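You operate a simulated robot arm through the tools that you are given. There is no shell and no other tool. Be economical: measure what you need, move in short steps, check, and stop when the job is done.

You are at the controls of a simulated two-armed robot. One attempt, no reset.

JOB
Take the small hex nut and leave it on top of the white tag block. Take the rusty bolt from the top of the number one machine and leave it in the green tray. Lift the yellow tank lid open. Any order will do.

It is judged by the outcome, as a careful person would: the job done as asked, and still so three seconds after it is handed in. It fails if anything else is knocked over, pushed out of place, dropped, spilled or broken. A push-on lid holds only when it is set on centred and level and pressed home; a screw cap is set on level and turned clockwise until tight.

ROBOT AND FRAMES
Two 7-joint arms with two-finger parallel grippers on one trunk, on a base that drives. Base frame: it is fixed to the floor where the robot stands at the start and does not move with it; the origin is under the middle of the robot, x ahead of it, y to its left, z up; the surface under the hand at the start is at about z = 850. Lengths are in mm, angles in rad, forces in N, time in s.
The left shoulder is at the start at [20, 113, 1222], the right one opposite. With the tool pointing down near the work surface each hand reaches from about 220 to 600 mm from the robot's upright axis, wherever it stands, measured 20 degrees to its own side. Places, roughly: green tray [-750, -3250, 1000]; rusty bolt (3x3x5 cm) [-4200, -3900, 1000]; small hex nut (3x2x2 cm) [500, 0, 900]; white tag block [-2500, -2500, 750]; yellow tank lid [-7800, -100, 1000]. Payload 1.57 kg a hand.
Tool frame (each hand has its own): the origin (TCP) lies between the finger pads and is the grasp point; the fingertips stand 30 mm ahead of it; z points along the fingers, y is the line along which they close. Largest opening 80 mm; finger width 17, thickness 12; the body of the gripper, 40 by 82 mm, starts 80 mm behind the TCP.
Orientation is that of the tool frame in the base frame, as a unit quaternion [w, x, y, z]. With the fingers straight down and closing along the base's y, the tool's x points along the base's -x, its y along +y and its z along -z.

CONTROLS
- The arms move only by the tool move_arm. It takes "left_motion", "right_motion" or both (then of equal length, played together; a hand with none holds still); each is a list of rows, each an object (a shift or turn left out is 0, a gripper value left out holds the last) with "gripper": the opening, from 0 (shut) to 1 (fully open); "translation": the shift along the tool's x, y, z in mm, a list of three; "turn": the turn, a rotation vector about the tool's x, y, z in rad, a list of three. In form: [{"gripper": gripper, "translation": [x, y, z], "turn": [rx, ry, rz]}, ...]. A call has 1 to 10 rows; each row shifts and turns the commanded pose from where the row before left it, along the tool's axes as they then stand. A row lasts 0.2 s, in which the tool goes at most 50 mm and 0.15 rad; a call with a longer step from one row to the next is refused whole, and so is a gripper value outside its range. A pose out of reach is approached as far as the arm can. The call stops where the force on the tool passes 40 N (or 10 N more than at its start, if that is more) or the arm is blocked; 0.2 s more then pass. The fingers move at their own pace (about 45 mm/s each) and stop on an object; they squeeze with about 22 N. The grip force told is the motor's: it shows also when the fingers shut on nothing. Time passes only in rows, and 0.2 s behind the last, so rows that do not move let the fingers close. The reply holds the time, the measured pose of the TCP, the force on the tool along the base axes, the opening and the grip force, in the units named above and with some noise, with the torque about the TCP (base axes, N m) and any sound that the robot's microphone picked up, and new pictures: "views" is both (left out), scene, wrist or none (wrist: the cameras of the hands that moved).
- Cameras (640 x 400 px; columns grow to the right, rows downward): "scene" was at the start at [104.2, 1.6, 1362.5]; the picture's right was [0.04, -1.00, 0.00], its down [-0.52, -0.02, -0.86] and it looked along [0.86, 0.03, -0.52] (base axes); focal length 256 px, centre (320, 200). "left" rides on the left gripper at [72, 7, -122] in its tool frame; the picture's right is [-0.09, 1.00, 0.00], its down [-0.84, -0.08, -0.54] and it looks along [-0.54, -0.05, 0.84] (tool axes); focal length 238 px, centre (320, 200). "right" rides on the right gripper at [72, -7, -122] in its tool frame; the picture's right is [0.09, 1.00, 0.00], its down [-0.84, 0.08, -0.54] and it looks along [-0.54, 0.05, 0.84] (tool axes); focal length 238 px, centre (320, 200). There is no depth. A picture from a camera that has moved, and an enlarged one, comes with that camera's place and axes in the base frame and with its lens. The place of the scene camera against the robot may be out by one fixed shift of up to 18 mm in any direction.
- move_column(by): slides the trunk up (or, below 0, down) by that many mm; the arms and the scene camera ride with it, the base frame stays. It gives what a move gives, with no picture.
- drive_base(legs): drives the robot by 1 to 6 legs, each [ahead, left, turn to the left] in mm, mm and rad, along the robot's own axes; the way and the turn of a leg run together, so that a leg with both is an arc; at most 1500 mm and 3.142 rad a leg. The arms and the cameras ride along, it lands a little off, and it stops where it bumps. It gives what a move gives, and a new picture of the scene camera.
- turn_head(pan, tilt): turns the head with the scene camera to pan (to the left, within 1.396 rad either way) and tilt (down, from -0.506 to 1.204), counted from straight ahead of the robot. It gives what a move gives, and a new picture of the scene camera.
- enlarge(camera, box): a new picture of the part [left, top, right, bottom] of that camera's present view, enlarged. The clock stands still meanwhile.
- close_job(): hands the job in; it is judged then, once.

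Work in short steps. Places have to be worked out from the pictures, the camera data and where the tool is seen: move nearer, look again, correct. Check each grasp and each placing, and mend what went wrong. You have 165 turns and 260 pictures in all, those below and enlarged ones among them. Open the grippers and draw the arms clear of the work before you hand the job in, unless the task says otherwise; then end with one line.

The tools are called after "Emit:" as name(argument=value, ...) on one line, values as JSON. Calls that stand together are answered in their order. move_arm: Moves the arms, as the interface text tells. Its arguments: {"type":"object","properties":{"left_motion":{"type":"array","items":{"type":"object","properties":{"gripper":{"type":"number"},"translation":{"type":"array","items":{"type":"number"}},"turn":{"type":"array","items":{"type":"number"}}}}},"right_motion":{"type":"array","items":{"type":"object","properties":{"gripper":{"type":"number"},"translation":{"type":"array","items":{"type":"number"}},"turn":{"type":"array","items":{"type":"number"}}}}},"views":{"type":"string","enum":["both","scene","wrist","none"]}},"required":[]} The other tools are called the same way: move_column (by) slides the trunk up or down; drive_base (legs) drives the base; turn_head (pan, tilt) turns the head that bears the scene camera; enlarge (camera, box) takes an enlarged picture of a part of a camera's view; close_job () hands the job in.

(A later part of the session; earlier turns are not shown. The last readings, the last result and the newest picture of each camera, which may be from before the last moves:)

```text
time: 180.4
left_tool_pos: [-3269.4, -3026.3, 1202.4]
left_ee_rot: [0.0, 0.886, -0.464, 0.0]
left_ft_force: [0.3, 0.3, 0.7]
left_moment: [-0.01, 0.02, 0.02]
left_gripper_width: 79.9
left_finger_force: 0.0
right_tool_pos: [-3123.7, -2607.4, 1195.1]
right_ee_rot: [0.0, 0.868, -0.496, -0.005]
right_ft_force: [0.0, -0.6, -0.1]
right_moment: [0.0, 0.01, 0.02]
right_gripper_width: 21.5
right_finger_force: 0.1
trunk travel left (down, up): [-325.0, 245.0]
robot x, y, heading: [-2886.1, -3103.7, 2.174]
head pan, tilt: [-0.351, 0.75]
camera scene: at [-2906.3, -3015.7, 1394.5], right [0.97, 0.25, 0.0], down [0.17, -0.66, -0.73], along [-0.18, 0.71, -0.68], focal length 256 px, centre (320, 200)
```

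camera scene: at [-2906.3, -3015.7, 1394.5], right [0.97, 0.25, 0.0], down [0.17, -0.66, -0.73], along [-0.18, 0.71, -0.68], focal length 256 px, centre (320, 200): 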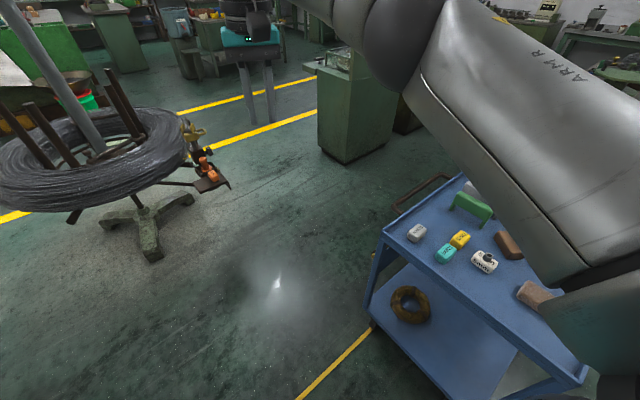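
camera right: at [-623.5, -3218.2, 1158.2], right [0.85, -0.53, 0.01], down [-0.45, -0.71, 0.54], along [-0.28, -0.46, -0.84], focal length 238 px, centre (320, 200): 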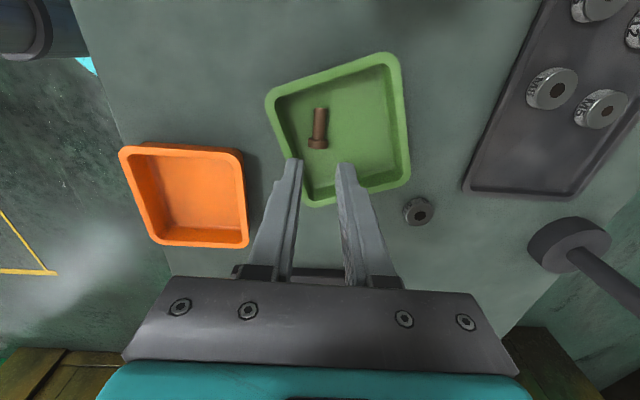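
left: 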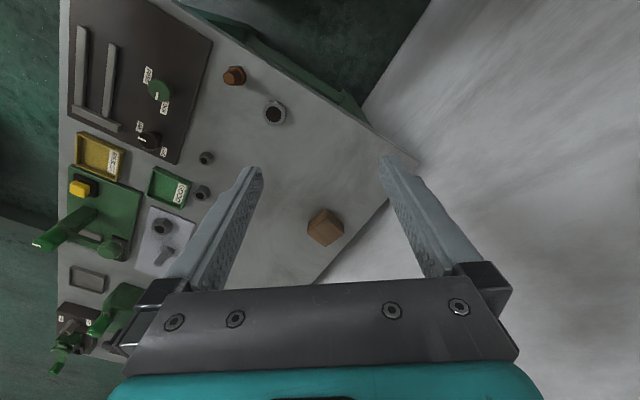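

The gap is ~735 mm at base level, the base ~520 mm: passable centred at x≈-3200. I turn to face +y, sidestep to that line, go partway, and check.

Emit:
drive_base(legs=[[0, 0, -0.603], [200, 315, 0], [400, 0, 0]])

Emit:
turn_head(pan=0.0, tilt=0.9)

```text
time: 186.5
left_tool_pos: [-3494.6, -2227.4, 1203.1]
left_ee_rot: [0.0, 0.715, -0.699, 0.0]
left_ft_force: [0.2, 0.5, -1.0]
left_moment: [0.01, -0.02, 0.01]
left_gripper_width: 79.7
left_finger_force: 0.1
right_tool_pos: [-3144.1, -1957.2, 1194.5]
right_ee_rot: [0.0, -0.69, 0.724, 0.005]
right_ft_force: [0.4, 0.0, -0.3]
right_moment: [0.0, -0.01, 0.02]
right_gripper_width: 21.8
right_finger_force: 0.0
trunk travel left (down, up): [-325.0, 245.0]
robot x, y, heading: [-3214.3, -2502.6, 1.597]
head pan, tilt: [-0.351, 0.75]
camera scene: at [-3183.5, -2415.9, 1394.4], right [0.95, -0.32, 0.0], down [-0.22, -0.65, -0.73], along [0.24, 0.69, -0.68], focal length 256 px, centre (320, 200)
```

scene: 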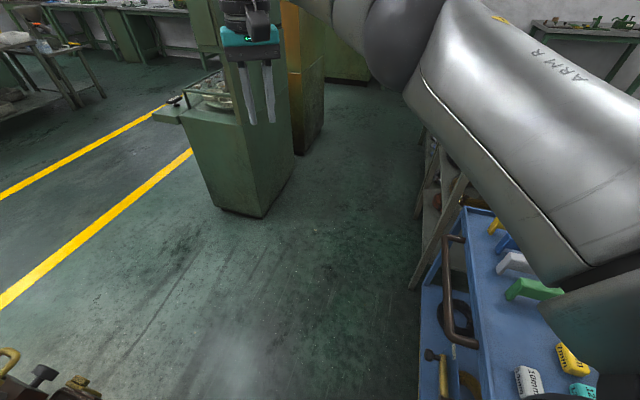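

```text
time: 187.3
left_tool_pos: [-3493.4, -2227.2, 1202.5]
left_ee_rot: [0.0, 0.714, -0.7, 0.0]
left_ft_force: [-0.1, 0.3, 0.4]
left_moment: [0.0, -0.02, 0.0]
left_gripper_width: 80.1
left_finger_force: 0.2
right_tool_pos: [-3142.1, -1957.8, 1194.9]
right_ee_rot: [0.001, -0.689, 0.725, 0.005]
right_ft_force: [1.5, -0.5, -0.1]
right_moment: [0.0, 0.02, -0.01]
right_gripper_width: 21.8
right_finger_force: 0.1
trunk travel left (down, up): [-325.0, 245.0]
robot x, y, heading: [-3214.5, -2503.6, 1.591]
head pan, tilt: [0.0, 0.901]
camera scene: at [-3211.9, -2419.4, 1382.5], right [1.0, 0.02, 0.0], down [0.02, -0.78, -0.62], along [-0.01, 0.62, -0.78], focal length 256 px, centre (320, 200)
```

scene: 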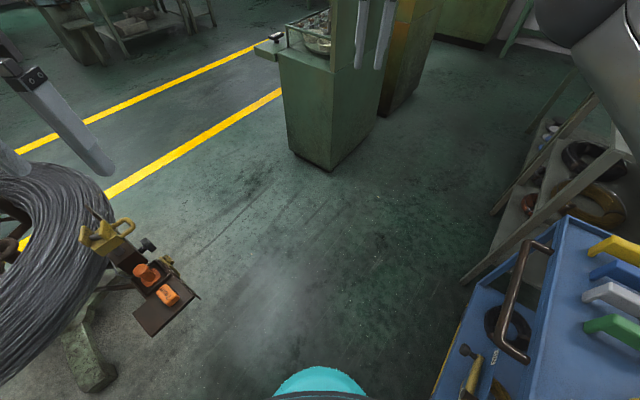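

The bracket is ~345 mm left of my line and the cart ~425 mm right. I shift 40 mm right, pass through, and turn left toward the tank side.

Emit:
drive_base(legs=[[200, -45, 0], [520, 0, 0], [0, 0, 0.93]])

Emit:
turn_head(pan=0.0, tilt=0.3)

```text
time: 194.0
left_tool_pos: [-3573.0, -1839.5, 1202.1]
left_ee_rot: [0.0, 0.954, -0.299, 0.0]
left_ft_force: [-0.2, 0.3, 0.2]
left_moment: [0.04, 0.0, -0.03]
left_gripper_width: 80.0
left_finger_force: 0.1
right_tool_pos: [-3583.8, -1396.6, 1194.9]
right_ee_rot: [0.002, 0.943, -0.333, -0.006]
right_ft_force: [-0.3, 1.1, 0.4]
right_moment: [0.0, 0.06, 0.01]
right_gripper_width: 21.6
right_finger_force: 0.0
trunk travel left (down, up): [-325.0, 245.0]
robot x, y, heading: [-3181.8, -1778.8, 2.533]
head pan, tilt: [0.0, 0.901]
camera scene: at [-3251.0, -1728.1, 1382.5], right [0.57, 0.82, 0.0], down [0.64, -0.45, -0.62], along [-0.51, 0.35, -0.78], focal length 256 px, centre (320, 200)
```

scene: 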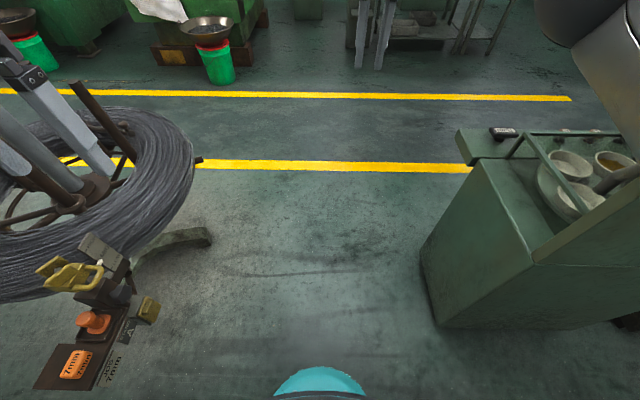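

```text
time: 195.0
left_tool_pos: [-3572.2, -1838.4, 1201.9]
left_ee_rot: [0.0, 0.954, -0.299, -0.001]
left_ft_force: [1.1, 0.5, 0.0]
left_moment: [0.0, -0.02, 0.0]
left_gripper_width: 79.8
left_finger_force: 0.2
right_tool_pos: [-3584.1, -1396.6, 1194.8]
right_ee_rot: [0.002, 0.943, -0.333, -0.004]
right_ft_force: [0.3, 0.5, 0.8]
right_moment: [-0.02, -0.03, -0.04]
right_gripper_width: 21.7
right_finger_force: 0.1
trunk travel left (down, up): [-325.0, 245.0]
robot x, y, heading: [-3187.9, -1773.7, 2.532]
head pan, tilt: [0.0, 0.3]
camera scene: at [-3265.7, -1717.7, 1434.7], right [0.57, 0.82, 0.0], down [0.24, -0.17, -0.95], along [-0.78, 0.55, -0.3], focal length 256 px, centre (320, 200)
```

scene: 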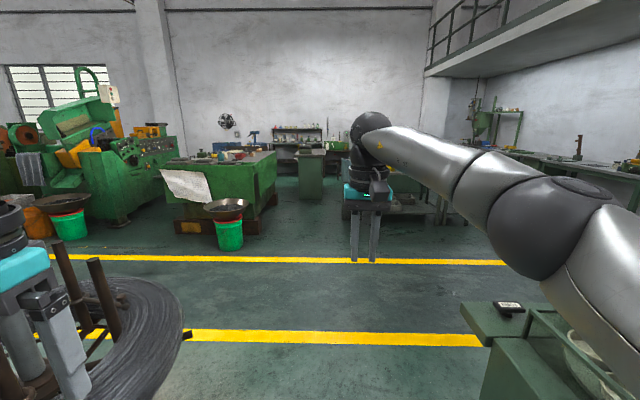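

Expected place of the lid is near (249,147). I enlarge.

Emit:
enlarge(camera="scene", box=[190, 100, 350, 210])

```text
3.64 times, centred on (270, 155) of scene
camera zoom: at [-3265.7, -1717.7, 1434.7], right [0.57, 0.82, 0.0], down [0.24, -0.17, -0.95], along [-0.78, 0.55, -0.3], focal length 932 px, centre (502, 364)
```

zoom: 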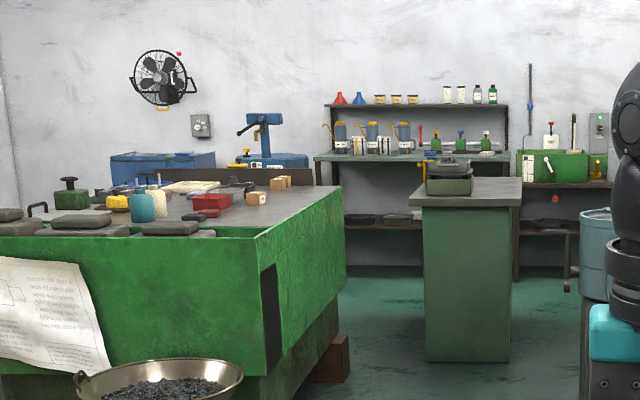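

The lid isn't recognizable from here. I drive 2.5 m ahead along the clear floor and look again.

Emit:
drive_base(legs=[[1250, 0, 0], [1250, 0, 0]])

Emit:
enlarge(camera="scene", box=[120, 80, 360, 240])

```text
time: 207.2
left_tool_pos: [-5648.3, -457.5, 1203.3]
left_ee_rot: [0.0, 0.957, -0.289, -0.001]
left_ft_force: [0.2, -0.4, -0.2]
left_moment: [0.01, 0.01, -0.05]
left_gripper_width: 80.2
left_finger_force: 0.1
right_tool_pos: [-5669.0, -15.1, 1194.1]
right_ee_rot: [0.002, 0.947, -0.322, -0.005]
right_ft_force: [0.3, 0.2, -0.2]
right_moment: [0.02, 0.02, -0.01]
right_gripper_width: 21.6
right_finger_force: 0.0
trunk travel left (down, up): [-325.0, 245.0]
robot x, y, heading: [-5259.4, -386.3, 2.554]
head pan, tilt: [0.0, 0.3]
camera scene: at [-5343.7, -329.4, 1434.8], right [0.55, 0.83, 0.0], down [0.25, -0.16, -0.96], along [-0.8, 0.53, -0.3], focal length 256 px, centre (320, 200)
```

scene: 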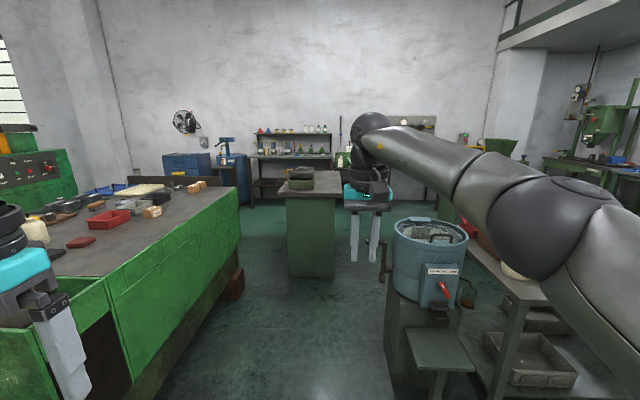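

```text
2.50 times, centred on (240, 160) of scene
camera zoom: at [-5343.7, -329.4, 1434.8], right [0.55, 0.83, 0.0], down [0.25, -0.16, -0.96], along [-0.8, 0.53, -0.3], focal length 641 px, centre (520, 300)
```

zoom: 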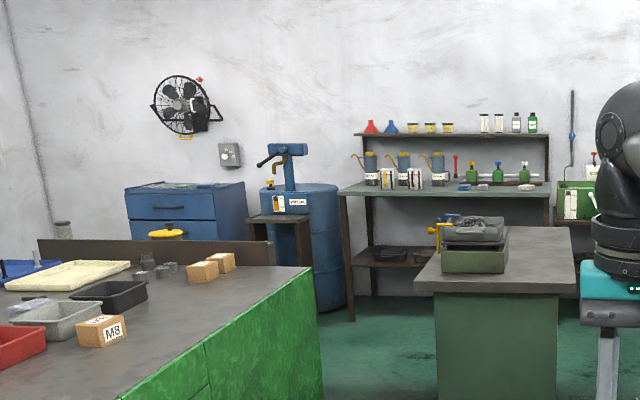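

I see it: a yellow round lid behind the green table's far end, at about [-7800, -80, 994]. The gap beside the table's end looks narrow, so I drive up alongside the table to judge the way round.

Emit:
drive_base(legs=[[0, 0, -0.074], [1250, 150, 0]])

Emit:
turn_head(pan=0.0, tilt=0.55)

```text
time: 214.1
left_tool_pos: [-6728.8, 237.8, 1203.0]
left_ee_rot: [0.0, 0.943, -0.332, 0.0]
left_ft_force: [-0.8, 0.7, -0.2]
left_moment: [0.02, 0.0, -0.03]
left_gripper_width: 80.1
left_finger_force: 0.1
right_tool_pos: [-6708.7, 681.1, 1194.4]
right_ee_rot: [0.002, 0.931, -0.366, -0.005]
right_ft_force: [0.2, 1.0, 0.3]
right_moment: [-0.01, -0.01, 0.02]
right_gripper_width: 21.7
right_finger_force: 0.1
trunk travel left (down, up): [-325.0, 245.0]
robot x, y, heading: [-6336.6, 272.4, 2.464]
head pan, tilt: [0.0, 0.3]
camera scene: at [-6413.9, 337.6, 1434.8], right [0.63, 0.78, 0.0], down [0.23, -0.19, -0.96], along [-0.74, 0.6, -0.3], focal length 256 px, centre (320, 200)
```

scene: 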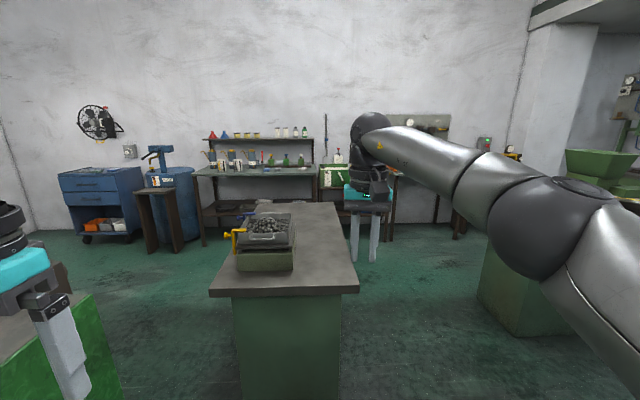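

```text
time: 214.8
left_tool_pos: [-6728.2, 238.1, 1203.6]
left_ee_rot: [0.0, 0.943, -0.332, 0.0]
left_ft_force: [0.7, -0.5, 0.0]
left_moment: [0.02, 0.02, 0.02]
left_gripper_width: 79.9
left_finger_force: 0.1
right_tool_pos: [-6708.9, 681.8, 1194.4]
right_ee_rot: [0.002, 0.93, -0.367, -0.005]
right_ft_force: [0.7, -0.1, -0.7]
right_moment: [0.02, 0.01, -0.01]
right_gripper_width: 21.5
right_finger_force: 0.0
trunk travel left (down, up): [-325.0, 245.0]
robot x, y, heading: [-6340.1, 276.1, 2.463]
head pan, tilt: [0.0, 0.55]
camera scene: at [-6410.9, 335.2, 1411.9], right [0.63, 0.78, 0.0], down [0.41, -0.33, -0.85], along [-0.66, 0.54, -0.52], focal length 256 px, centre (320, 200)
```

scene: 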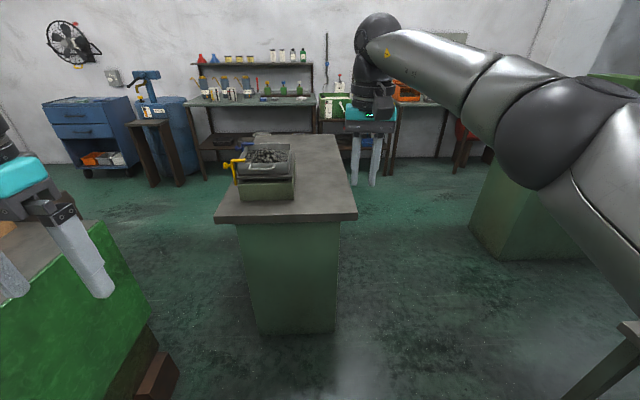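

Too narrow left of the grey pedestal (~340 mm), but wide on its right. I look right to see the blue tank stand before passing.

Emit:
turn_head(pan=-1.0, tilt=0.7)

```text
time: 216.1
left_tool_pos: [-6729.1, 238.5, 1203.9]
left_ee_rot: [0.0, 0.943, -0.334, 0.0]
left_ft_force: [-0.3, -0.4, -0.7]
left_moment: [0.01, -0.03, -0.01]
left_gripper_width: 79.9
left_finger_force: 0.0
right_tool_pos: [-6708.1, 680.8, 1194.1]
right_ee_rot: [0.002, 0.93, -0.366, -0.005]
right_ft_force: [0.5, -0.5, 0.4]
right_moment: [0.0, -0.04, 0.0]
right_gripper_width: 21.4
right_finger_force: 0.0
trunk travel left (down, up): [-325.0, 245.0]
robot x, y, heading: [-6336.9, 277.6, 2.461]
head pan, tilt: [-1.0, 0.7]
camera scene: at [-6331.9, 363.3, 1398.7], right [0.99, -0.11, 0.0], down [-0.07, -0.64, -0.77], along [0.08, 0.76, -0.64], focal length 256 px, centre (320, 200)
```

scene: 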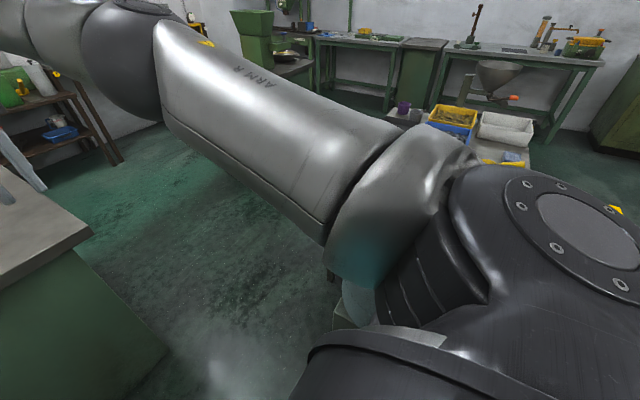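

The way round the pedestal's right end passes near the blue tank stand. I go a bit forward and turn to face that gap directly.

Emit:
drive_base(legs=[[500, 0, 0], [0, 0, -1.56]])

Emit:
turn_head(pan=0.0, tilt=0.8)

```text
time: 222.9
left_tool_pos: [-6752.3, 982.9, 1203.5]
left_ee_rot: [0.0, -0.421, 0.907, 0.0]
left_ft_force: [-0.8, 0.1, -0.5]
left_moment: [0.0, 0.02, 0.02]
left_gripper_width: 79.8
left_finger_force: 0.0
right_tool_pos: [-6311.5, 951.2, 1195.4]
right_ee_rot: [0.003, -0.388, 0.922, 0.005]
right_ft_force: [-0.6, 0.0, -0.3]
right_moment: [0.0, -0.01, 0.04]
right_gripper_width: 21.7
right_finger_force: 0.1
trunk travel left (down, up): [-325.0, 245.0]
robot x, y, heading: [-6724.0, 590.0, 0.865]
head pan, tilt: [-1.0, 0.7]
camera scene: at [-6630.6, 584.7, 1398.7], right [-0.13, -0.99, 0.0], down [-0.64, 0.09, -0.76], along [0.76, -0.1, -0.64], focal length 256 px, centre (320, 200)
```

scene: 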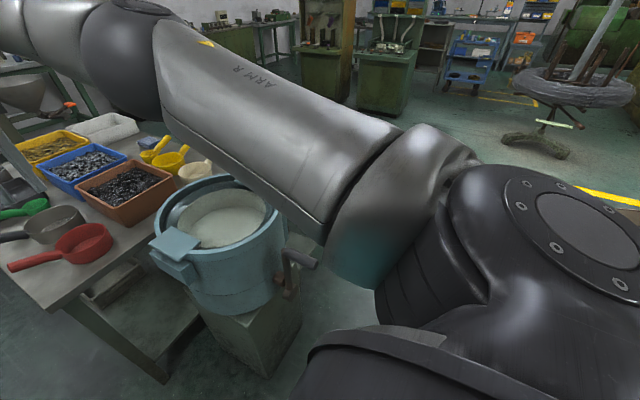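

```text
time: 224.2
left_tool_pos: [-6752.0, 982.0, 1203.2]
left_ee_rot: [0.0, -0.42, 0.907, 0.0]
left_ft_force: [-0.3, -0.2, 1.0]
left_moment: [-0.02, -0.01, 0.01]
left_gripper_width: 80.1
left_finger_force: 0.2
right_tool_pos: [-6310.4, 951.2, 1194.5]
right_ee_rot: [0.003, -0.387, 0.922, 0.005]
right_ft_force: [-0.5, -0.1, 0.3]
right_moment: [-0.03, 0.0, 0.01]
right_gripper_width: 21.3
right_finger_force: 0.0
trunk travel left (down, up): [-325.0, 245.0]
robot x, y, heading: [-6722.6, 590.3, 0.865]
head pan, tilt: [0.0, 0.799]
camera scene: at [-6662.6, 657.4, 1390.4], right [0.76, -0.65, 0.0], down [-0.46, -0.55, -0.7], along [0.45, 0.53, -0.72], focal length 256 px, centre (320, 200)
```

scene: 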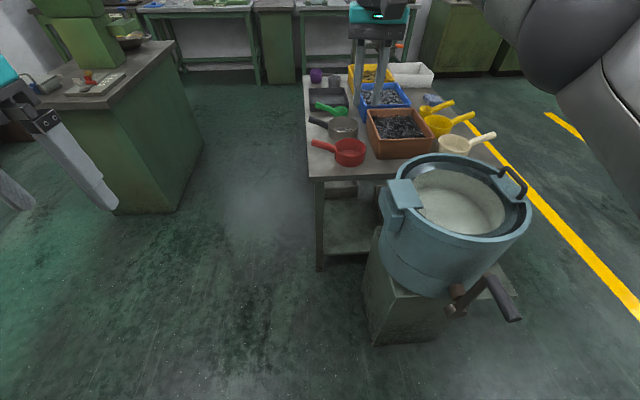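

The gap is clear: ~290 mm to the pedestal and ~320 mm to the tank handle along the middle line. I thread through it, then sidestep along the pedestal's right side.

Emit:
drive_base(legs=[[0, 0, 0.044], [0, 130, 0], [310, 0, 0], [220, 100, 0], [0, 700, 0]])

Emit:
turn_head(pan=1.3, tilt=0.6)

```text
time: 232.4
left_tool_pos: [-7172.8, 1970.4, 1202.9]
left_ee_rot: [0.0, -0.439, 0.898, 0.0]
left_ft_force: [-1.0, 0.8, 0.0]
left_moment: [0.0, -0.01, 0.0]
left_gripper_width: 79.7
left_finger_force: 0.1
right_tool_pos: [-6728.9, 1956.5, 1193.9]
right_ee_rot: [0.003, -0.407, 0.913, 0.005]
right_ft_force: [-1.2, -0.3, -1.0]
right_moment: [0.0, -0.02, 0.03]
right_gripper_width: 21.7
right_finger_force: 0.0
trunk travel left (down, up): [-325.0, 245.0]
robot x, y, heading: [-7130.8, 1581.6, 0.908]
head pan, tilt: [0.0, 0.799]
camera scene: at [-7068.6, 1649.4, 1390.4], right [0.79, -0.61, 0.0], down [-0.44, -0.57, -0.7], along [0.43, 0.55, -0.72], focal length 256 px, centre (320, 200)
```

scene: 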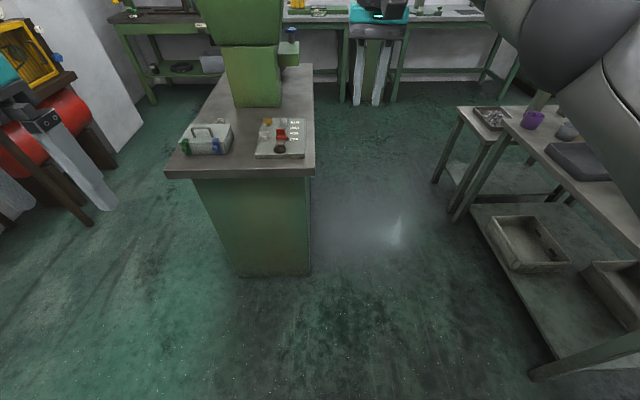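

```text
time: 233.8
left_tool_pos: [-7171.9, 1969.9, 1204.1]
left_ee_rot: [0.0, -0.439, 0.898, 0.0]
left_ft_force: [0.9, 0.6, 0.2]
left_moment: [-0.02, 0.02, -0.03]
left_gripper_width: 79.9
left_finger_force: 0.0
right_tool_pos: [-6729.5, 1956.3, 1194.5]
right_ee_rot: [0.002, -0.407, 0.913, 0.005]
right_ft_force: [0.2, -0.6, 0.9]
right_moment: [0.02, 0.0, -0.02]
right_gripper_width: 21.4
right_finger_force: 0.1
trunk travel left (down, up): [-325.0, 245.0]
robot x, y, heading: [-7122.5, 1579.3, 0.912]
head pan, tilt: [1.3, 0.6]
camera scene: at [-7170.4, 1656.5, 1407.3], right [0.8, 0.6, 0.0], down [0.34, -0.45, -0.83], along [-0.49, 0.66, -0.56], focal length 256 px, centre (320, 200)
```

scene: 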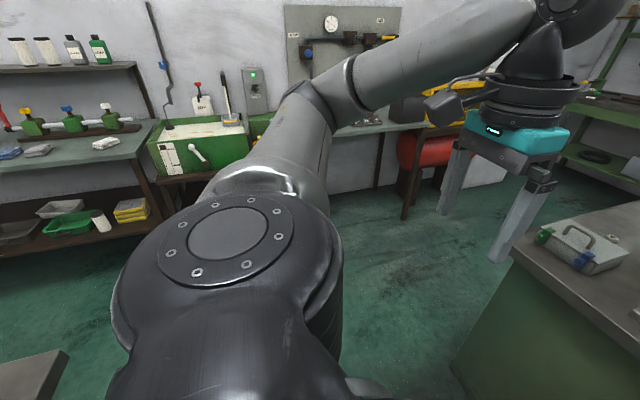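

Through the gap. I turn around to face the area behind the green table.

Emit:
drive_base(legs=[[0, 200, 0], [0, 0, 2.6]])

Emit:
turn_head(pan=0.1, tilt=0.5)

```text
time: 241.5
left_tool_pos: [-7464.5, 1350.3, 1204.7]
left_ee_rot: [0.0, 0.987, 0.163, 0.0]
left_ft_force: [0.2, 0.1, 0.0]
left_moment: [0.01, -0.01, 0.03]
left_gripper_width: 80.1
left_finger_force: 0.0
right_tool_pos: [-7825.5, 1605.3, 1193.9]
right_ee_rot: [0.004, 0.992, 0.129, -0.003]
right_ft_force: [-1.0, 0.8, -0.2]
right_moment: [0.03, 0.0, -0.02]
right_gripper_width: 21.4
right_finger_force: 0.0
trunk travel left (down, up): [-325.0, 245.0]
robot x, y, heading: [-7283.8, 1703.5, -2.81]
head pan, tilt: [1.3, 0.6]
camera scene: at [-7285.6, 1608.4, 1407.3], right [-1.0, -0.06, 0.0], down [-0.03, 0.56, -0.83], along [0.05, -0.82, -0.56], focal length 256 px, centre (320, 200)
```

scene: 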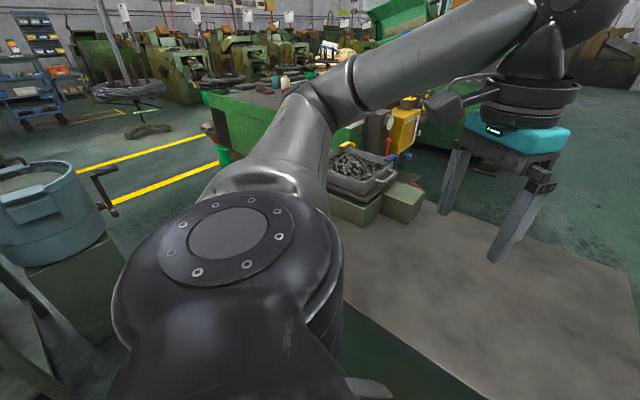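

```text
time: 242.9
left_tool_pos: [-7463.4, 1351.8, 1203.5]
left_ee_rot: [-0.001, 0.987, 0.162, 0.0]
left_ft_force: [1.1, 0.6, 0.0]
left_moment: [0.01, 0.02, 0.0]
left_gripper_width: 80.2
left_finger_force: 0.2
right_tool_pos: [-7826.7, 1604.9, 1193.6]
right_ee_rot: [0.004, 0.992, 0.129, -0.004]
right_ft_force: [0.9, 0.2, 0.9]
right_moment: [-0.01, 0.0, 0.0]
right_gripper_width: 21.3
right_finger_force: 0.2
trunk travel left (down, up): [-325.0, 245.0]
robot x, y, heading: [-7283.8, 1701.8, -2.808]
head pan, tilt: [0.099, 0.499]
camera scene: at [-7373.5, 1658.8, 1416.4], right [-0.42, 0.91, 0.0], down [0.44, 0.2, -0.88], along [-0.8, -0.37, -0.48], focal length 256 px, centre (320, 200)
```

scene: 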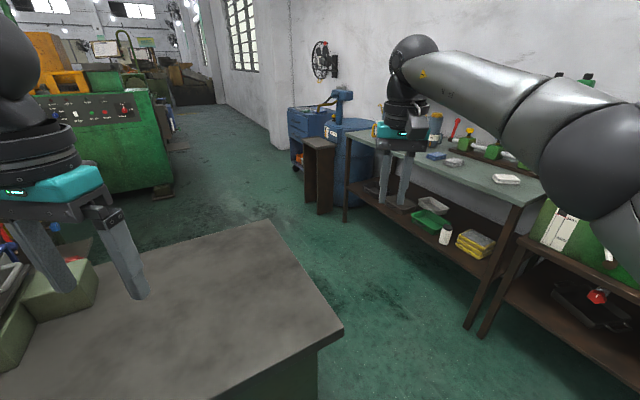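

In the earlier picture a yellow box with blue and red taps stood beyond the gravel tray. I look there closely.

Emit:
turn_head(pan=0.9, tilt=0.4)

Emit:
enlarge(camera="scene", box=[200, 100, 380, 250])

```text
time: 244.0
left_tool_pos: [-7463.4, 1351.5, 1203.7]
left_ee_rot: [0.001, 0.986, 0.165, 0.0]
left_ft_force: [-0.3, 0.4, -0.2]
left_moment: [0.0, 0.01, 0.0]
left_gripper_width: 79.9
left_finger_force: 0.1
right_tool_pos: [-7826.5, 1605.0, 1194.0]
right_ee_rot: [0.005, 0.992, 0.129, -0.004]
right_ft_force: [0.0, 0.8, -0.4]
right_moment: [0.0, 0.0, -0.01]
right_gripper_width: 21.5
right_finger_force: 0.0
trunk travel left (down, up): [-325.0, 245.0]
robot x, y, heading: [-7284.0, 1705.0, -2.809]
head pan, tilt: [0.901, 0.4]
camera scene: at [-7321.9, 1609.4, 1425.5], right [-0.94, 0.34, 0.0], down [0.13, 0.37, -0.92], along [-0.31, -0.87, -0.39], focal length 256 px, centre (320, 200)
```

scene: 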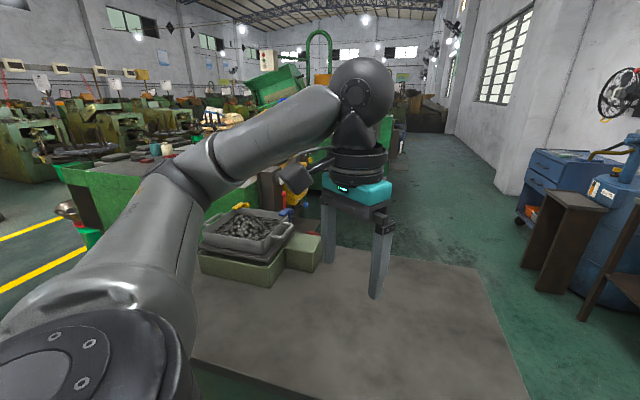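

```text
2.67 times, centred on (290, 175) of scene
camera zoom: at [-7321.9, 1609.4, 1425.5], right [-0.94, 0.34, 0.0], down [0.13, 0.37, -0.92], along [-0.31, -0.87, -0.39], focal length 683 px, centre (400, 267)
```

zoom: 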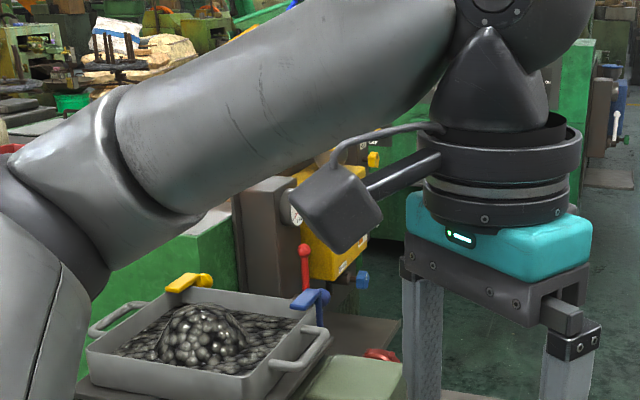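

The yellow tank stands behind the table's control panel. I go round the pedestal's back end through the ~1 m wide corridor, then turn to face the tank.

Emit:
drive_base(legs=[[0, 0, 0.576], [0, -740, 0], [1250, 0, 0], [450, 0, 0], [0, 0, 1.57]])

Emit:
turn_head(pan=0.0, tilt=0.4)

```text
time: 261.8
left_tool_pos: [-8524.0, 830.7, 1202.6]
left_ee_rot: [0.001, 0.324, 0.946, 0.0]
left_ft_force: [-0.8, -0.3, 0.0]
left_moment: [0.01, 0.04, -0.01]
left_gripper_width: 80.0
left_finger_force: 0.1
right_tool_pos: [-8535.2, 387.7, 1194.6]
right_ee_rot: [0.006, 0.357, 0.934, 0.002]
right_ft_force: [-0.5, -0.1, 0.5]
right_moment: [-0.02, -0.01, 0.0]
right_gripper_width: 21.3
right_finger_force: 0.1
trunk travel left (down, up): [-325.0, 245.0]
robot x, y, heading: [-8916.4, 788.2, -0.659]
head pan, tilt: [0.901, 0.4]
camera scene: at [-8812.3, 800.0, 1425.5], right [0.24, -0.97, 0.0], down [-0.38, -0.09, -0.92], along [0.89, 0.22, -0.39], focal length 256 px, centre (320, 200)
```

scene: 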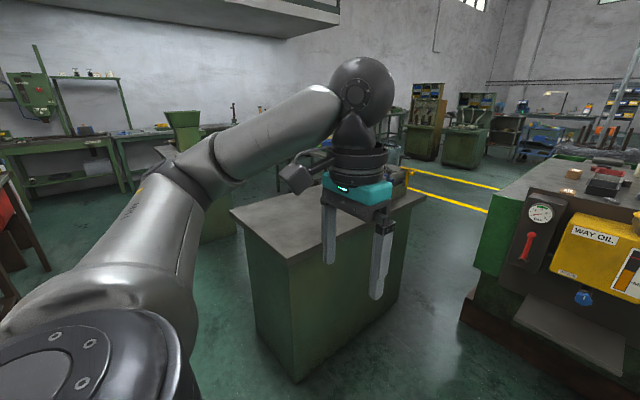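

```text
time: 263.0
left_tool_pos: [-8523.6, 830.8, 1204.0]
left_ee_rot: [0.0, 0.325, 0.946, 0.0]
left_ft_force: [-0.4, -0.4, 0.8]
left_moment: [0.01, 0.0, -0.04]
left_gripper_width: 80.2
left_finger_force: 0.0
right_tool_pos: [-8536.2, 387.4, 1194.4]
right_ee_rot: [0.006, 0.357, 0.934, 0.002]
right_ft_force: [1.0, -0.1, -0.8]
right_moment: [0.04, 0.03, 0.01]
right_gripper_width: 21.5
right_finger_force: 0.2
trunk travel left (down, up): [-325.0, 245.0]
robot x, y, heading: [-8913.6, 788.8, -0.656]
head pan, tilt: [0.0, 0.4]
camera scene: at [-8829.0, 721.1, 1425.5], right [-0.61, -0.79, 0.0], down [-0.31, 0.24, -0.92], along [0.73, -0.56, -0.39], focal length 256 px, centre (320, 200)
```

scene: 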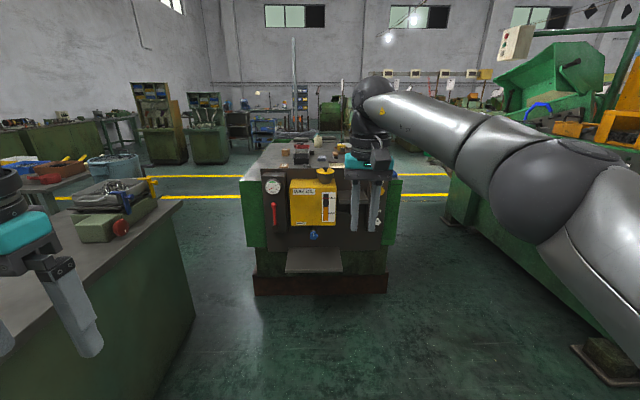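

The yellow WAY OIL tank is straight ahead on the table's end. I enlarge it.

Emit:
enlarge(camera="scene", box=[250, 140, 390, 250])

```text
3.64 times, centred on (320, 195) of scene
camera zoom: at [-8829.0, 721.1, 1425.5], right [-0.61, -0.79, 0.0], down [-0.31, 0.24, -0.92], along [0.73, -0.56, -0.39], focal length 932 px, centre (320, 218)
```

zoom: 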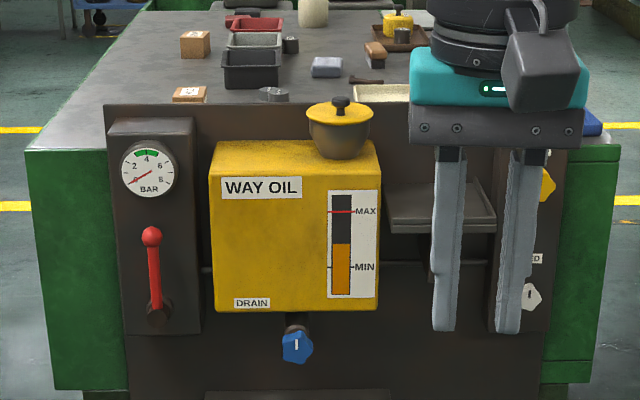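

The yellow lid with a black knob sits on the tank's filler neck, near [-7705, -178, 1000]. I drive closer, shifting left so the right arm faces it.

Emit:
drive_base(legs=[[900, 110, 0]])

Emit:
turn_head(pan=-0.1, tilt=0.75)

Emit:
enlarge(camera="scene", box=[250, 90, 410, 200])

```text
time: 267.8
left_tool_pos: [-7736.7, 354.8, 1202.5]
left_ee_rot: [0.0, 0.325, 0.946, 0.0]
left_ft_force: [0.2, 0.3, 0.0]
left_moment: [0.01, 0.03, -0.02]
left_gripper_width: 79.8
left_finger_force: 0.0
right_tool_pos: [-7749.6, -87.9, 1195.1]
right_ee_rot: [0.006, 0.358, 0.934, 0.002]
right_ft_force: [0.9, 0.8, -0.1]
right_moment: [0.04, 0.01, 0.01]
right_gripper_width: 21.4
right_finger_force: 0.1
trunk travel left (down, up): [-325.0, 245.0]
robot x, y, heading: [-8129.1, 312.0, -0.66]
head pan, tilt: [0.0, 0.4]
camera scene: at [-8041.3, 245.5, 1425.5], right [-0.61, -0.79, 0.0], down [-0.31, 0.24, -0.92], along [0.73, -0.57, -0.39], focal length 256 px, centre (320, 200)
```

scene: 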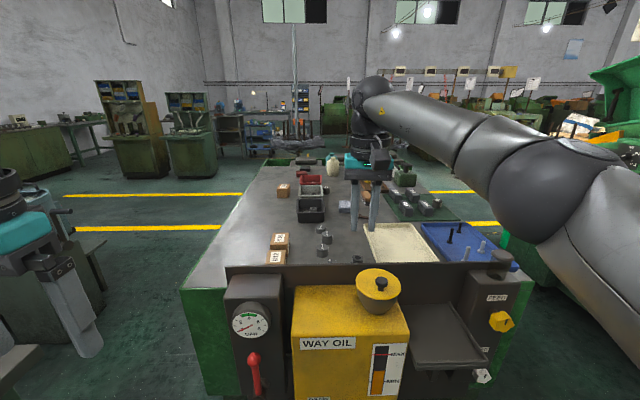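

```text
time: 268.6
left_tool_pos: [-7736.1, 354.4, 1202.5]
left_ee_rot: [0.0, 0.325, 0.946, 0.0]
left_ft_force: [0.1, 0.6, -0.7]
left_moment: [-0.01, 0.01, 0.02]
left_gripper_width: 79.7
left_finger_force: 0.1
right_tool_pos: [-7748.2, -88.5, 1194.1]
right_ee_rot: [0.006, 0.358, 0.934, 0.002]
right_ft_force: [-0.9, -0.1, -0.3]
right_moment: [0.01, 0.01, 0.0]
right_gripper_width: 21.5
right_finger_force: 0.1
trunk travel left (down, up): [-325.0, 245.0]
robot x, y, heading: [-8126.8, 309.3, -0.658]
head pan, tilt: [-0.099, 0.75]
camera scene: at [-8054.6, 245.5, 1394.5], right [-0.69, -0.72, 0.0], down [-0.49, 0.47, -0.73], along [0.53, -0.5, -0.68], focal length 256 px, centre (320, 200)
```

scene: 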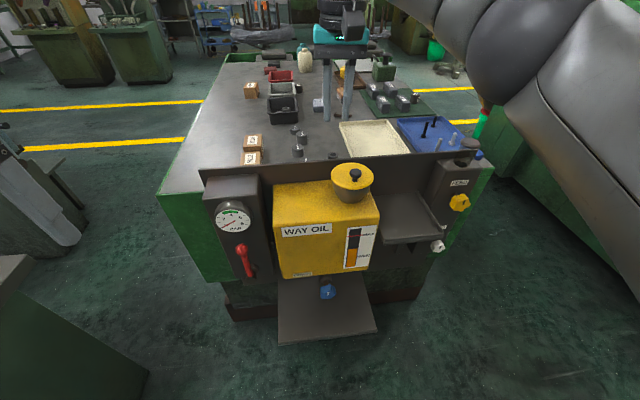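

```text
3.64 times, centred on (330, 145) of scene
camera zoom: at [-8054.6, 245.5, 1394.5], right [-0.69, -0.72, 0.0], down [-0.49, 0.47, -0.73], along [0.53, -0.5, -0.68], focal length 932 px, centre (284, 400)
```

zoom: 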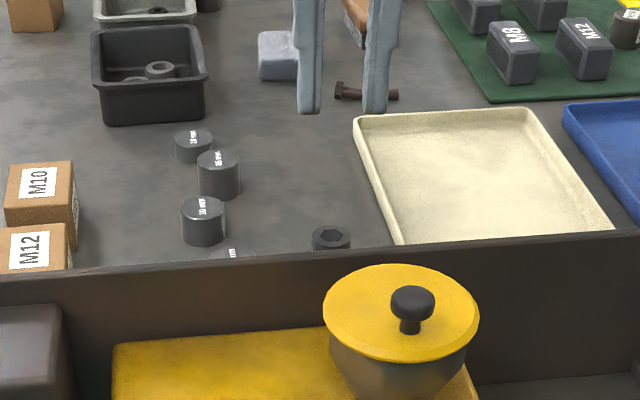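

The lid triangulates to [-7759, -138, 1020], 564 mm ahead. I drive 50 mm nearer and look with the right wrist camera.

Emit:
drive_base(legs=[[50, 0, 0]])

Emit:
move_arm(right_motion=[{"gripper": 0.6, "translation": [40, 0, 0], "turn": [0, 0, -0.07]}, {"translation": [20, 0, 0]}, {}], views="wrist")

Emit:
enlarge(camera="right", box=[220, 60, 420, 200])

```text
time: 269.6
left_tool_pos: [-7695.5, 323.0, 1201.9]
left_ee_rot: [0.0, 0.325, 0.946, 0.0]
left_ft_force: [0.2, 0.3, -0.4]
left_moment: [0.03, 0.02, -0.02]
left_gripper_width: 80.0
left_finger_force: 0.0
right_tool_pos: [-7707.3, -120.1, 1194.5]
right_ee_rot: [0.005, 0.358, 0.934, 0.002]
right_ft_force: [-0.4, 0.2, 0.3]
right_moment: [0.0, 0.02, 0.01]
right_gripper_width: 21.6
right_finger_force: 0.0
trunk travel left (down, up): [-325.0, 245.0]
robot x, y, heading: [-8086.6, 282.7, -0.662]
head pan, tilt: [-0.099, 0.75]
camera scene: at [-8013.9, 213.7, 1394.3], right [-0.69, -0.72, 0.0], down [-0.49, 0.47, -0.73], along [0.53, -0.5, -0.68], focal length 256 px, centre (320, 200)
```

scene: 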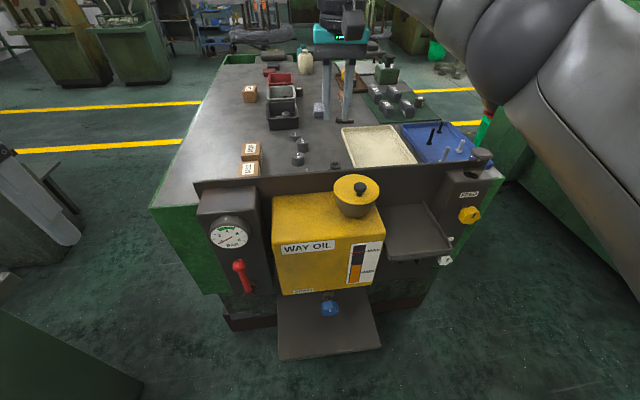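

```text
time: 270.4
left_tool_pos: [-7696.3, 323.4, 1203.1]
left_ee_rot: [0.001, 0.325, 0.946, 0.0]
left_ft_force: [0.1, 0.9, 0.4]
left_moment: [0.0, 0.01, 0.0]
left_gripper_width: 79.9
left_finger_force: 0.1
right_tool_pos: [-7755.6, -80.6, 1193.8]
right_ee_rot: [0.005, 0.326, 0.945, 0.002]
right_ft_force: [0.8, 0.2, 0.9]
right_moment: [0.03, -0.04, 0.01]
right_gripper_width: 47.8
right_finger_force: 0.1
trunk travel left (down, up): [-325.0, 245.0]
robot x, y, heading: [-8086.2, 277.8, -0.658]
head pan, tilt: [-0.099, 0.75]
camera right: at [-7817.5, -40.9, 1316.1], right [0.54, 0.84, 0.01], down [0.7, -0.45, 0.55], along [0.47, -0.29, -0.83], focal length 238 px, centre (320, 200)
```

right: 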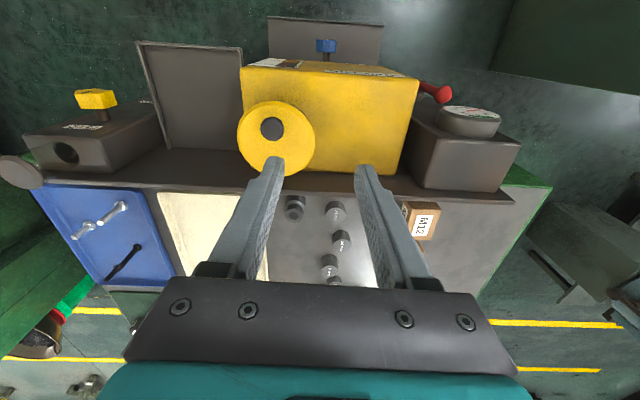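

```text
2.86 times, centred on (320, 130) of right
camera zoom: at [-7817.5, -40.9, 1316.1], right [0.54, 0.84, 0.01], down [0.7, -0.45, 0.55], along [0.47, -0.29, -0.83], focal length 681 px, centre (320, 400)
```

zoom: 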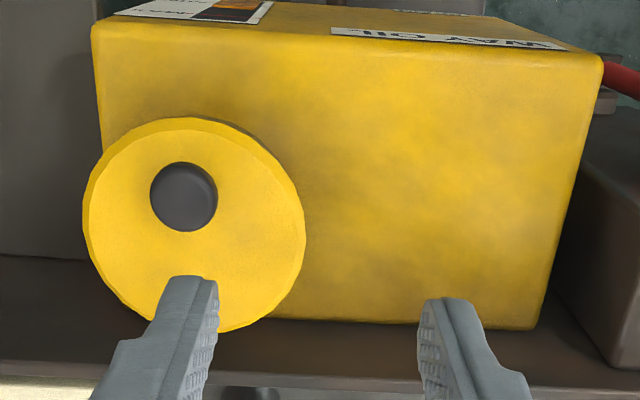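

The lid's knob sits toward me from the disc's centre, so the hinge is at the back. I bring the hand over the knob, near [-7775, -130], and down to z≈1110.

Emit:
move_arm(right_motion=[{"translation": [-5, -17, 0]}, {"translation": [-5, -17, 0]}, {"translation": [-5, -17, 14]}, {"translation": [0, 0, 35]}, {"translation": [0, 0, 35]}, {}], views="wrist")

Emit:
enlarge(camera="right", box=[220, 60, 420, 200])

Emit:
enlarge(camera="scene", box=[280, 120, 430, 230])

```text
time: 271.8
left_tool_pos: [-7696.2, 323.1, 1203.1]
left_ee_rot: [0.0, 0.325, 0.946, 0.0]
left_ft_force: [0.1, 0.2, 0.3]
left_moment: [-0.01, 0.02, -0.02]
left_gripper_width: 80.1
left_finger_force: 0.0
right_tool_pos: [-7772.9, -130.6, 1110.5]
right_ee_rot: [0.007, 0.326, 0.945, 0.002]
right_ft_force: [-0.2, 0.2, -0.1]
right_moment: [0.0, -0.06, -0.03]
right_gripper_width: 47.9
right_finger_force: 0.1
trunk travel left (down, up): [-325.0, 245.0]
robot x, y, heading: [-8090.3, 278.9, -0.661]
head pan, tilt: [-0.099, 0.75]
camera right: at [-7835.2, -90.7, 1232.3], right [0.54, 0.84, 0.01], down [0.7, -0.45, 0.55], along [0.47, -0.29, -0.83], focal length 238 px, centre (320, 200)
```

right: 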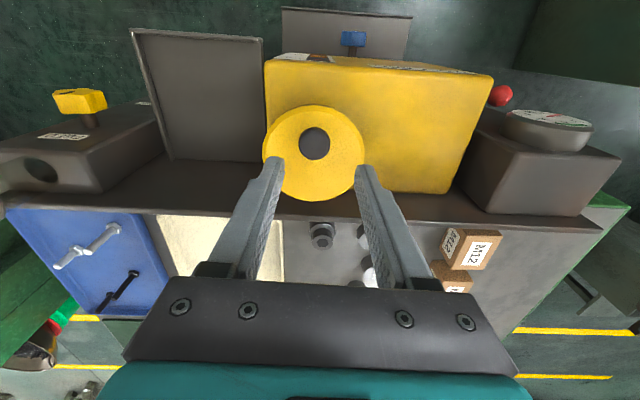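

```text
2.86 times, centred on (320, 130) of right
camera zoom: at [-7835.2, -90.7, 1232.3], right [0.54, 0.84, 0.01], down [0.7, -0.45, 0.55], along [0.47, -0.29, -0.83], focal length 681 px, centre (320, 400)
```

zoom: 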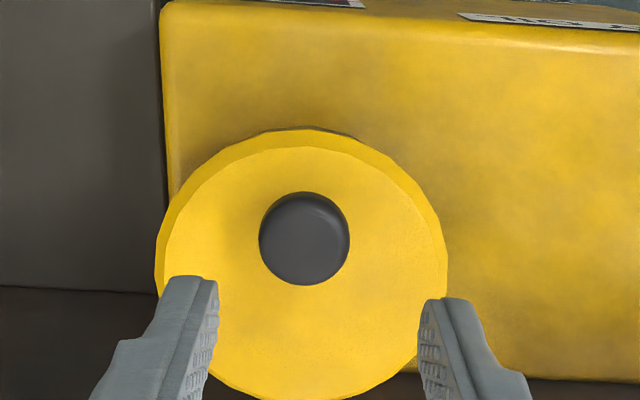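

```text
3.64 times, centred on (355, 175) of scene
camera zoom: at [-8015.0, 214.7, 1394.5], right [-0.69, -0.72, 0.0], down [-0.49, 0.47, -0.73], along [0.53, -0.5, -0.68], focal length 932 px, centre (193, 291)
```

zoom: 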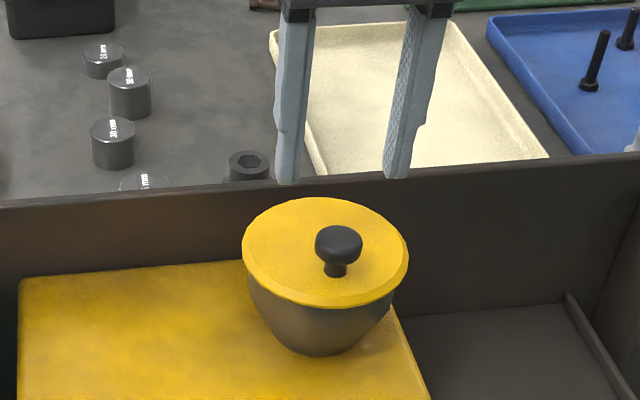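

The knob is ~4 mm off my centre. I correct and lower until the fingertips flank the knob.

Emit:
move_arm(right_motion=[{"translation": [4.5, -3.5, 0]}, {"translation": [0, 0, 16]}, {"translation": [0, 0, 16]}, {"translation": [0, 0, 12]}, {}], views="wrist")

Emit:
enlarge(camera="scene", box=[310, 140, 410, 220])

```text
time: 273.0
left_tool_pos: [-7696.6, 324.3, 1203.3]
left_ee_rot: [0.0, 0.326, 0.945, 0.001]
left_ft_force: [0.4, -0.1, -0.1]
left_moment: [0.0, -0.04, -0.03]
left_gripper_width: 80.0
left_finger_force: 0.0
right_tool_pos: [-7778.4, -129.6, 1064.5]
right_ee_rot: [0.006, 0.326, 0.945, 0.002]
right_ft_force: [-0.1, 0.4, 0.8]
right_moment: [0.01, -0.02, 0.01]
right_gripper_width: 47.8
right_finger_force: 0.1
trunk travel left (down, up): [-325.0, 245.0]
robot x, y, heading: [-8086.9, 280.2, -0.665]
head pan, tilt: [-0.099, 0.75]
camera right: at [-7841.6, -90.3, 1186.8], right [0.54, 0.84, 0.01], down [0.7, -0.45, 0.55], along [0.47, -0.29, -0.83], focal length 238 px, centre (320, 200)
```

right: 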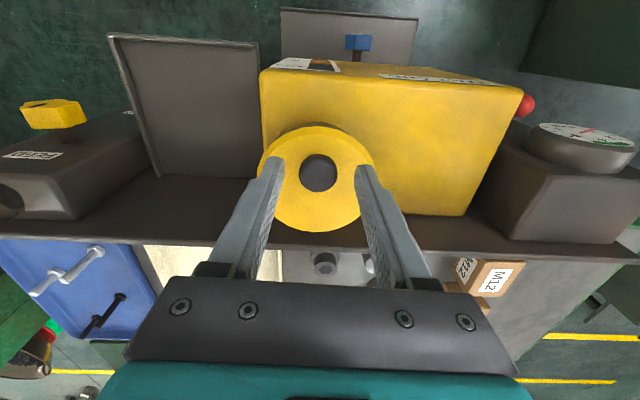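

```text
5.00 times, centred on (360, 180) of scene
camera zoom: at [-8015.0, 214.6, 1394.4], right [-0.69, -0.72, 0.0], down [-0.49, 0.47, -0.73], along [0.53, -0.5, -0.68], focal length 1281 px, centre (120, 300)
```

zoom: 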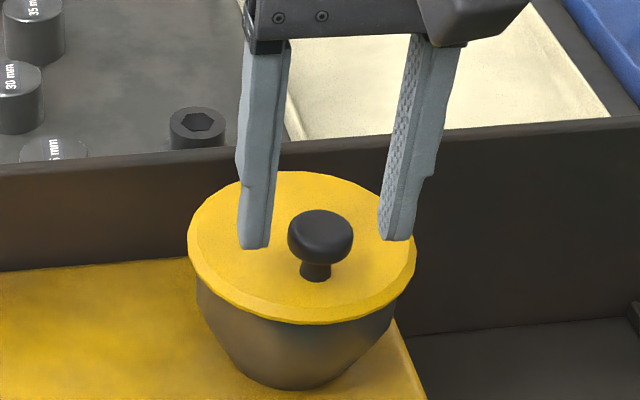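

Well aligned. I lower 5 mm more and close on the knob.

Emit:
move_arm(right_motion=[{"translation": [0, 0, 5]}, {"gripper": 0.2}, {"gripper": 0.1}, {"gripper": 0}, {}, {}], views="wrist")

Emit:
enlarge(camera="scene", box=[310, 140, 410, 220])

```text
time: 274.4
left_tool_pos: [-7698.1, 323.1, 1203.9]
left_ee_rot: [0.0, 0.324, 0.946, 0.001]
left_ft_force: [0.6, -0.1, 0.6]
left_moment: [0.0, 0.0, 0.01]
left_gripper_width: 79.9
left_finger_force: 0.1
right_tool_pos: [-7779.9, -131.1, 1060.2]
right_ee_rot: [0.006, 0.326, 0.945, 0.002]
right_ft_force: [-1.9, -3.0, 0.8]
right_moment: [-0.13, 0.08, -0.06]
right_gripper_width: 26.1
right_finger_force: 37.3
trunk travel left (down, up): [-325.0, 245.0]
robot x, y, heading: [-8090.0, 279.9, -0.664]
head pan, tilt: [-0.099, 0.75]
camera right: at [-7841.8, -91.0, 1182.1], right [0.54, 0.84, 0.01], down [0.7, -0.45, 0.55], along [0.47, -0.29, -0.83], focal length 238 px, centre (320, 200)
```

right: 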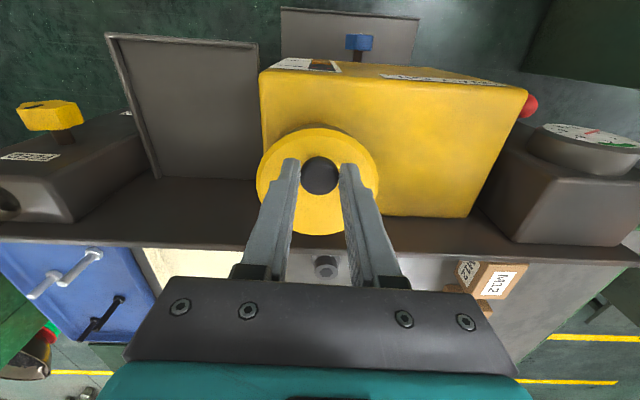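

```text
5.00 times, centred on (360, 180) of scene
camera zoom: at [-8015.3, 214.1, 1394.4], right [-0.69, -0.72, 0.0], down [-0.49, 0.47, -0.73], along [0.53, -0.5, -0.68], focal length 1281 px, centre (120, 300)
```

zoom: 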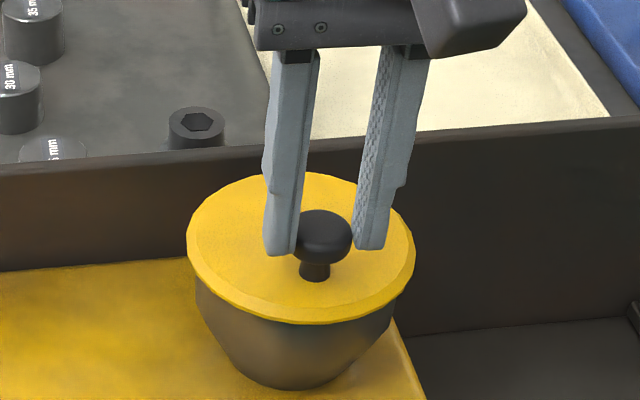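

The knob is gripped (26 mm). I test the lift with a small arc — up 13 mm, forward 5 mm — to see whether the lid swings on a rear hinge.

Emit:
move_arm(right_motion=[{"translation": [-1, 0, -3.4]}, {"translation": [-1.1, 0, -3.3]}, {"translation": [-2.8, 0, -6.4]}, {}], views="none")

Emit:
enlarge(camera="scene", box=[310, 140, 410, 220])

```text
time: 275.4
left_tool_pos: [-7697.2, 323.3, 1203.2]
left_ee_rot: [0.0, 0.325, 0.946, 0.0]
left_ft_force: [0.1, 0.6, 0.5]
left_moment: [0.0, 0.04, 0.0]
left_gripper_width: 79.5
left_finger_force: 0.1
right_tool_pos: [-7777.3, -133.0, 1072.9]
right_ee_rot: [0.005, 0.325, 0.946, 0.002]
right_ft_force: [-8.4, -0.9, -6.7]
right_moment: [0.36, 0.77, -0.1]
right_gripper_width: 24.2
right_finger_force: 35.9
trunk travel left (down, up): [-325.0, 245.0]
robot x, y, heading: [-8087.5, 274.9, -0.665]
head pan, tilt: [-0.099, 0.75]
```

```text
5.00 times, centred on (360, 180) of scene
camera zoom: at [-8015.8, 213.8, 1394.4], right [-0.69, -0.72, 0.0], down [-0.49, 0.47, -0.73], along [0.53, -0.5, -0.68], focal length 1281 px, centre (120, 300)
```

zoom: 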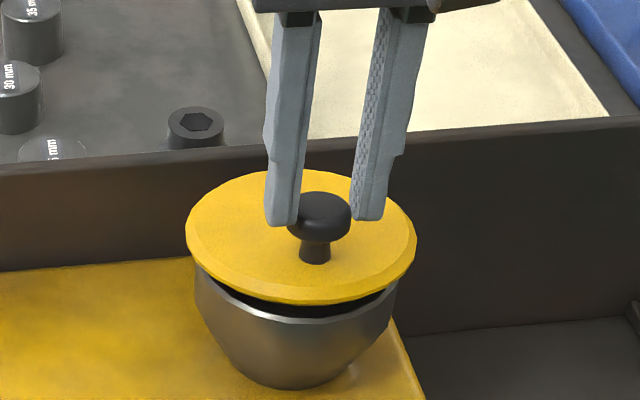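

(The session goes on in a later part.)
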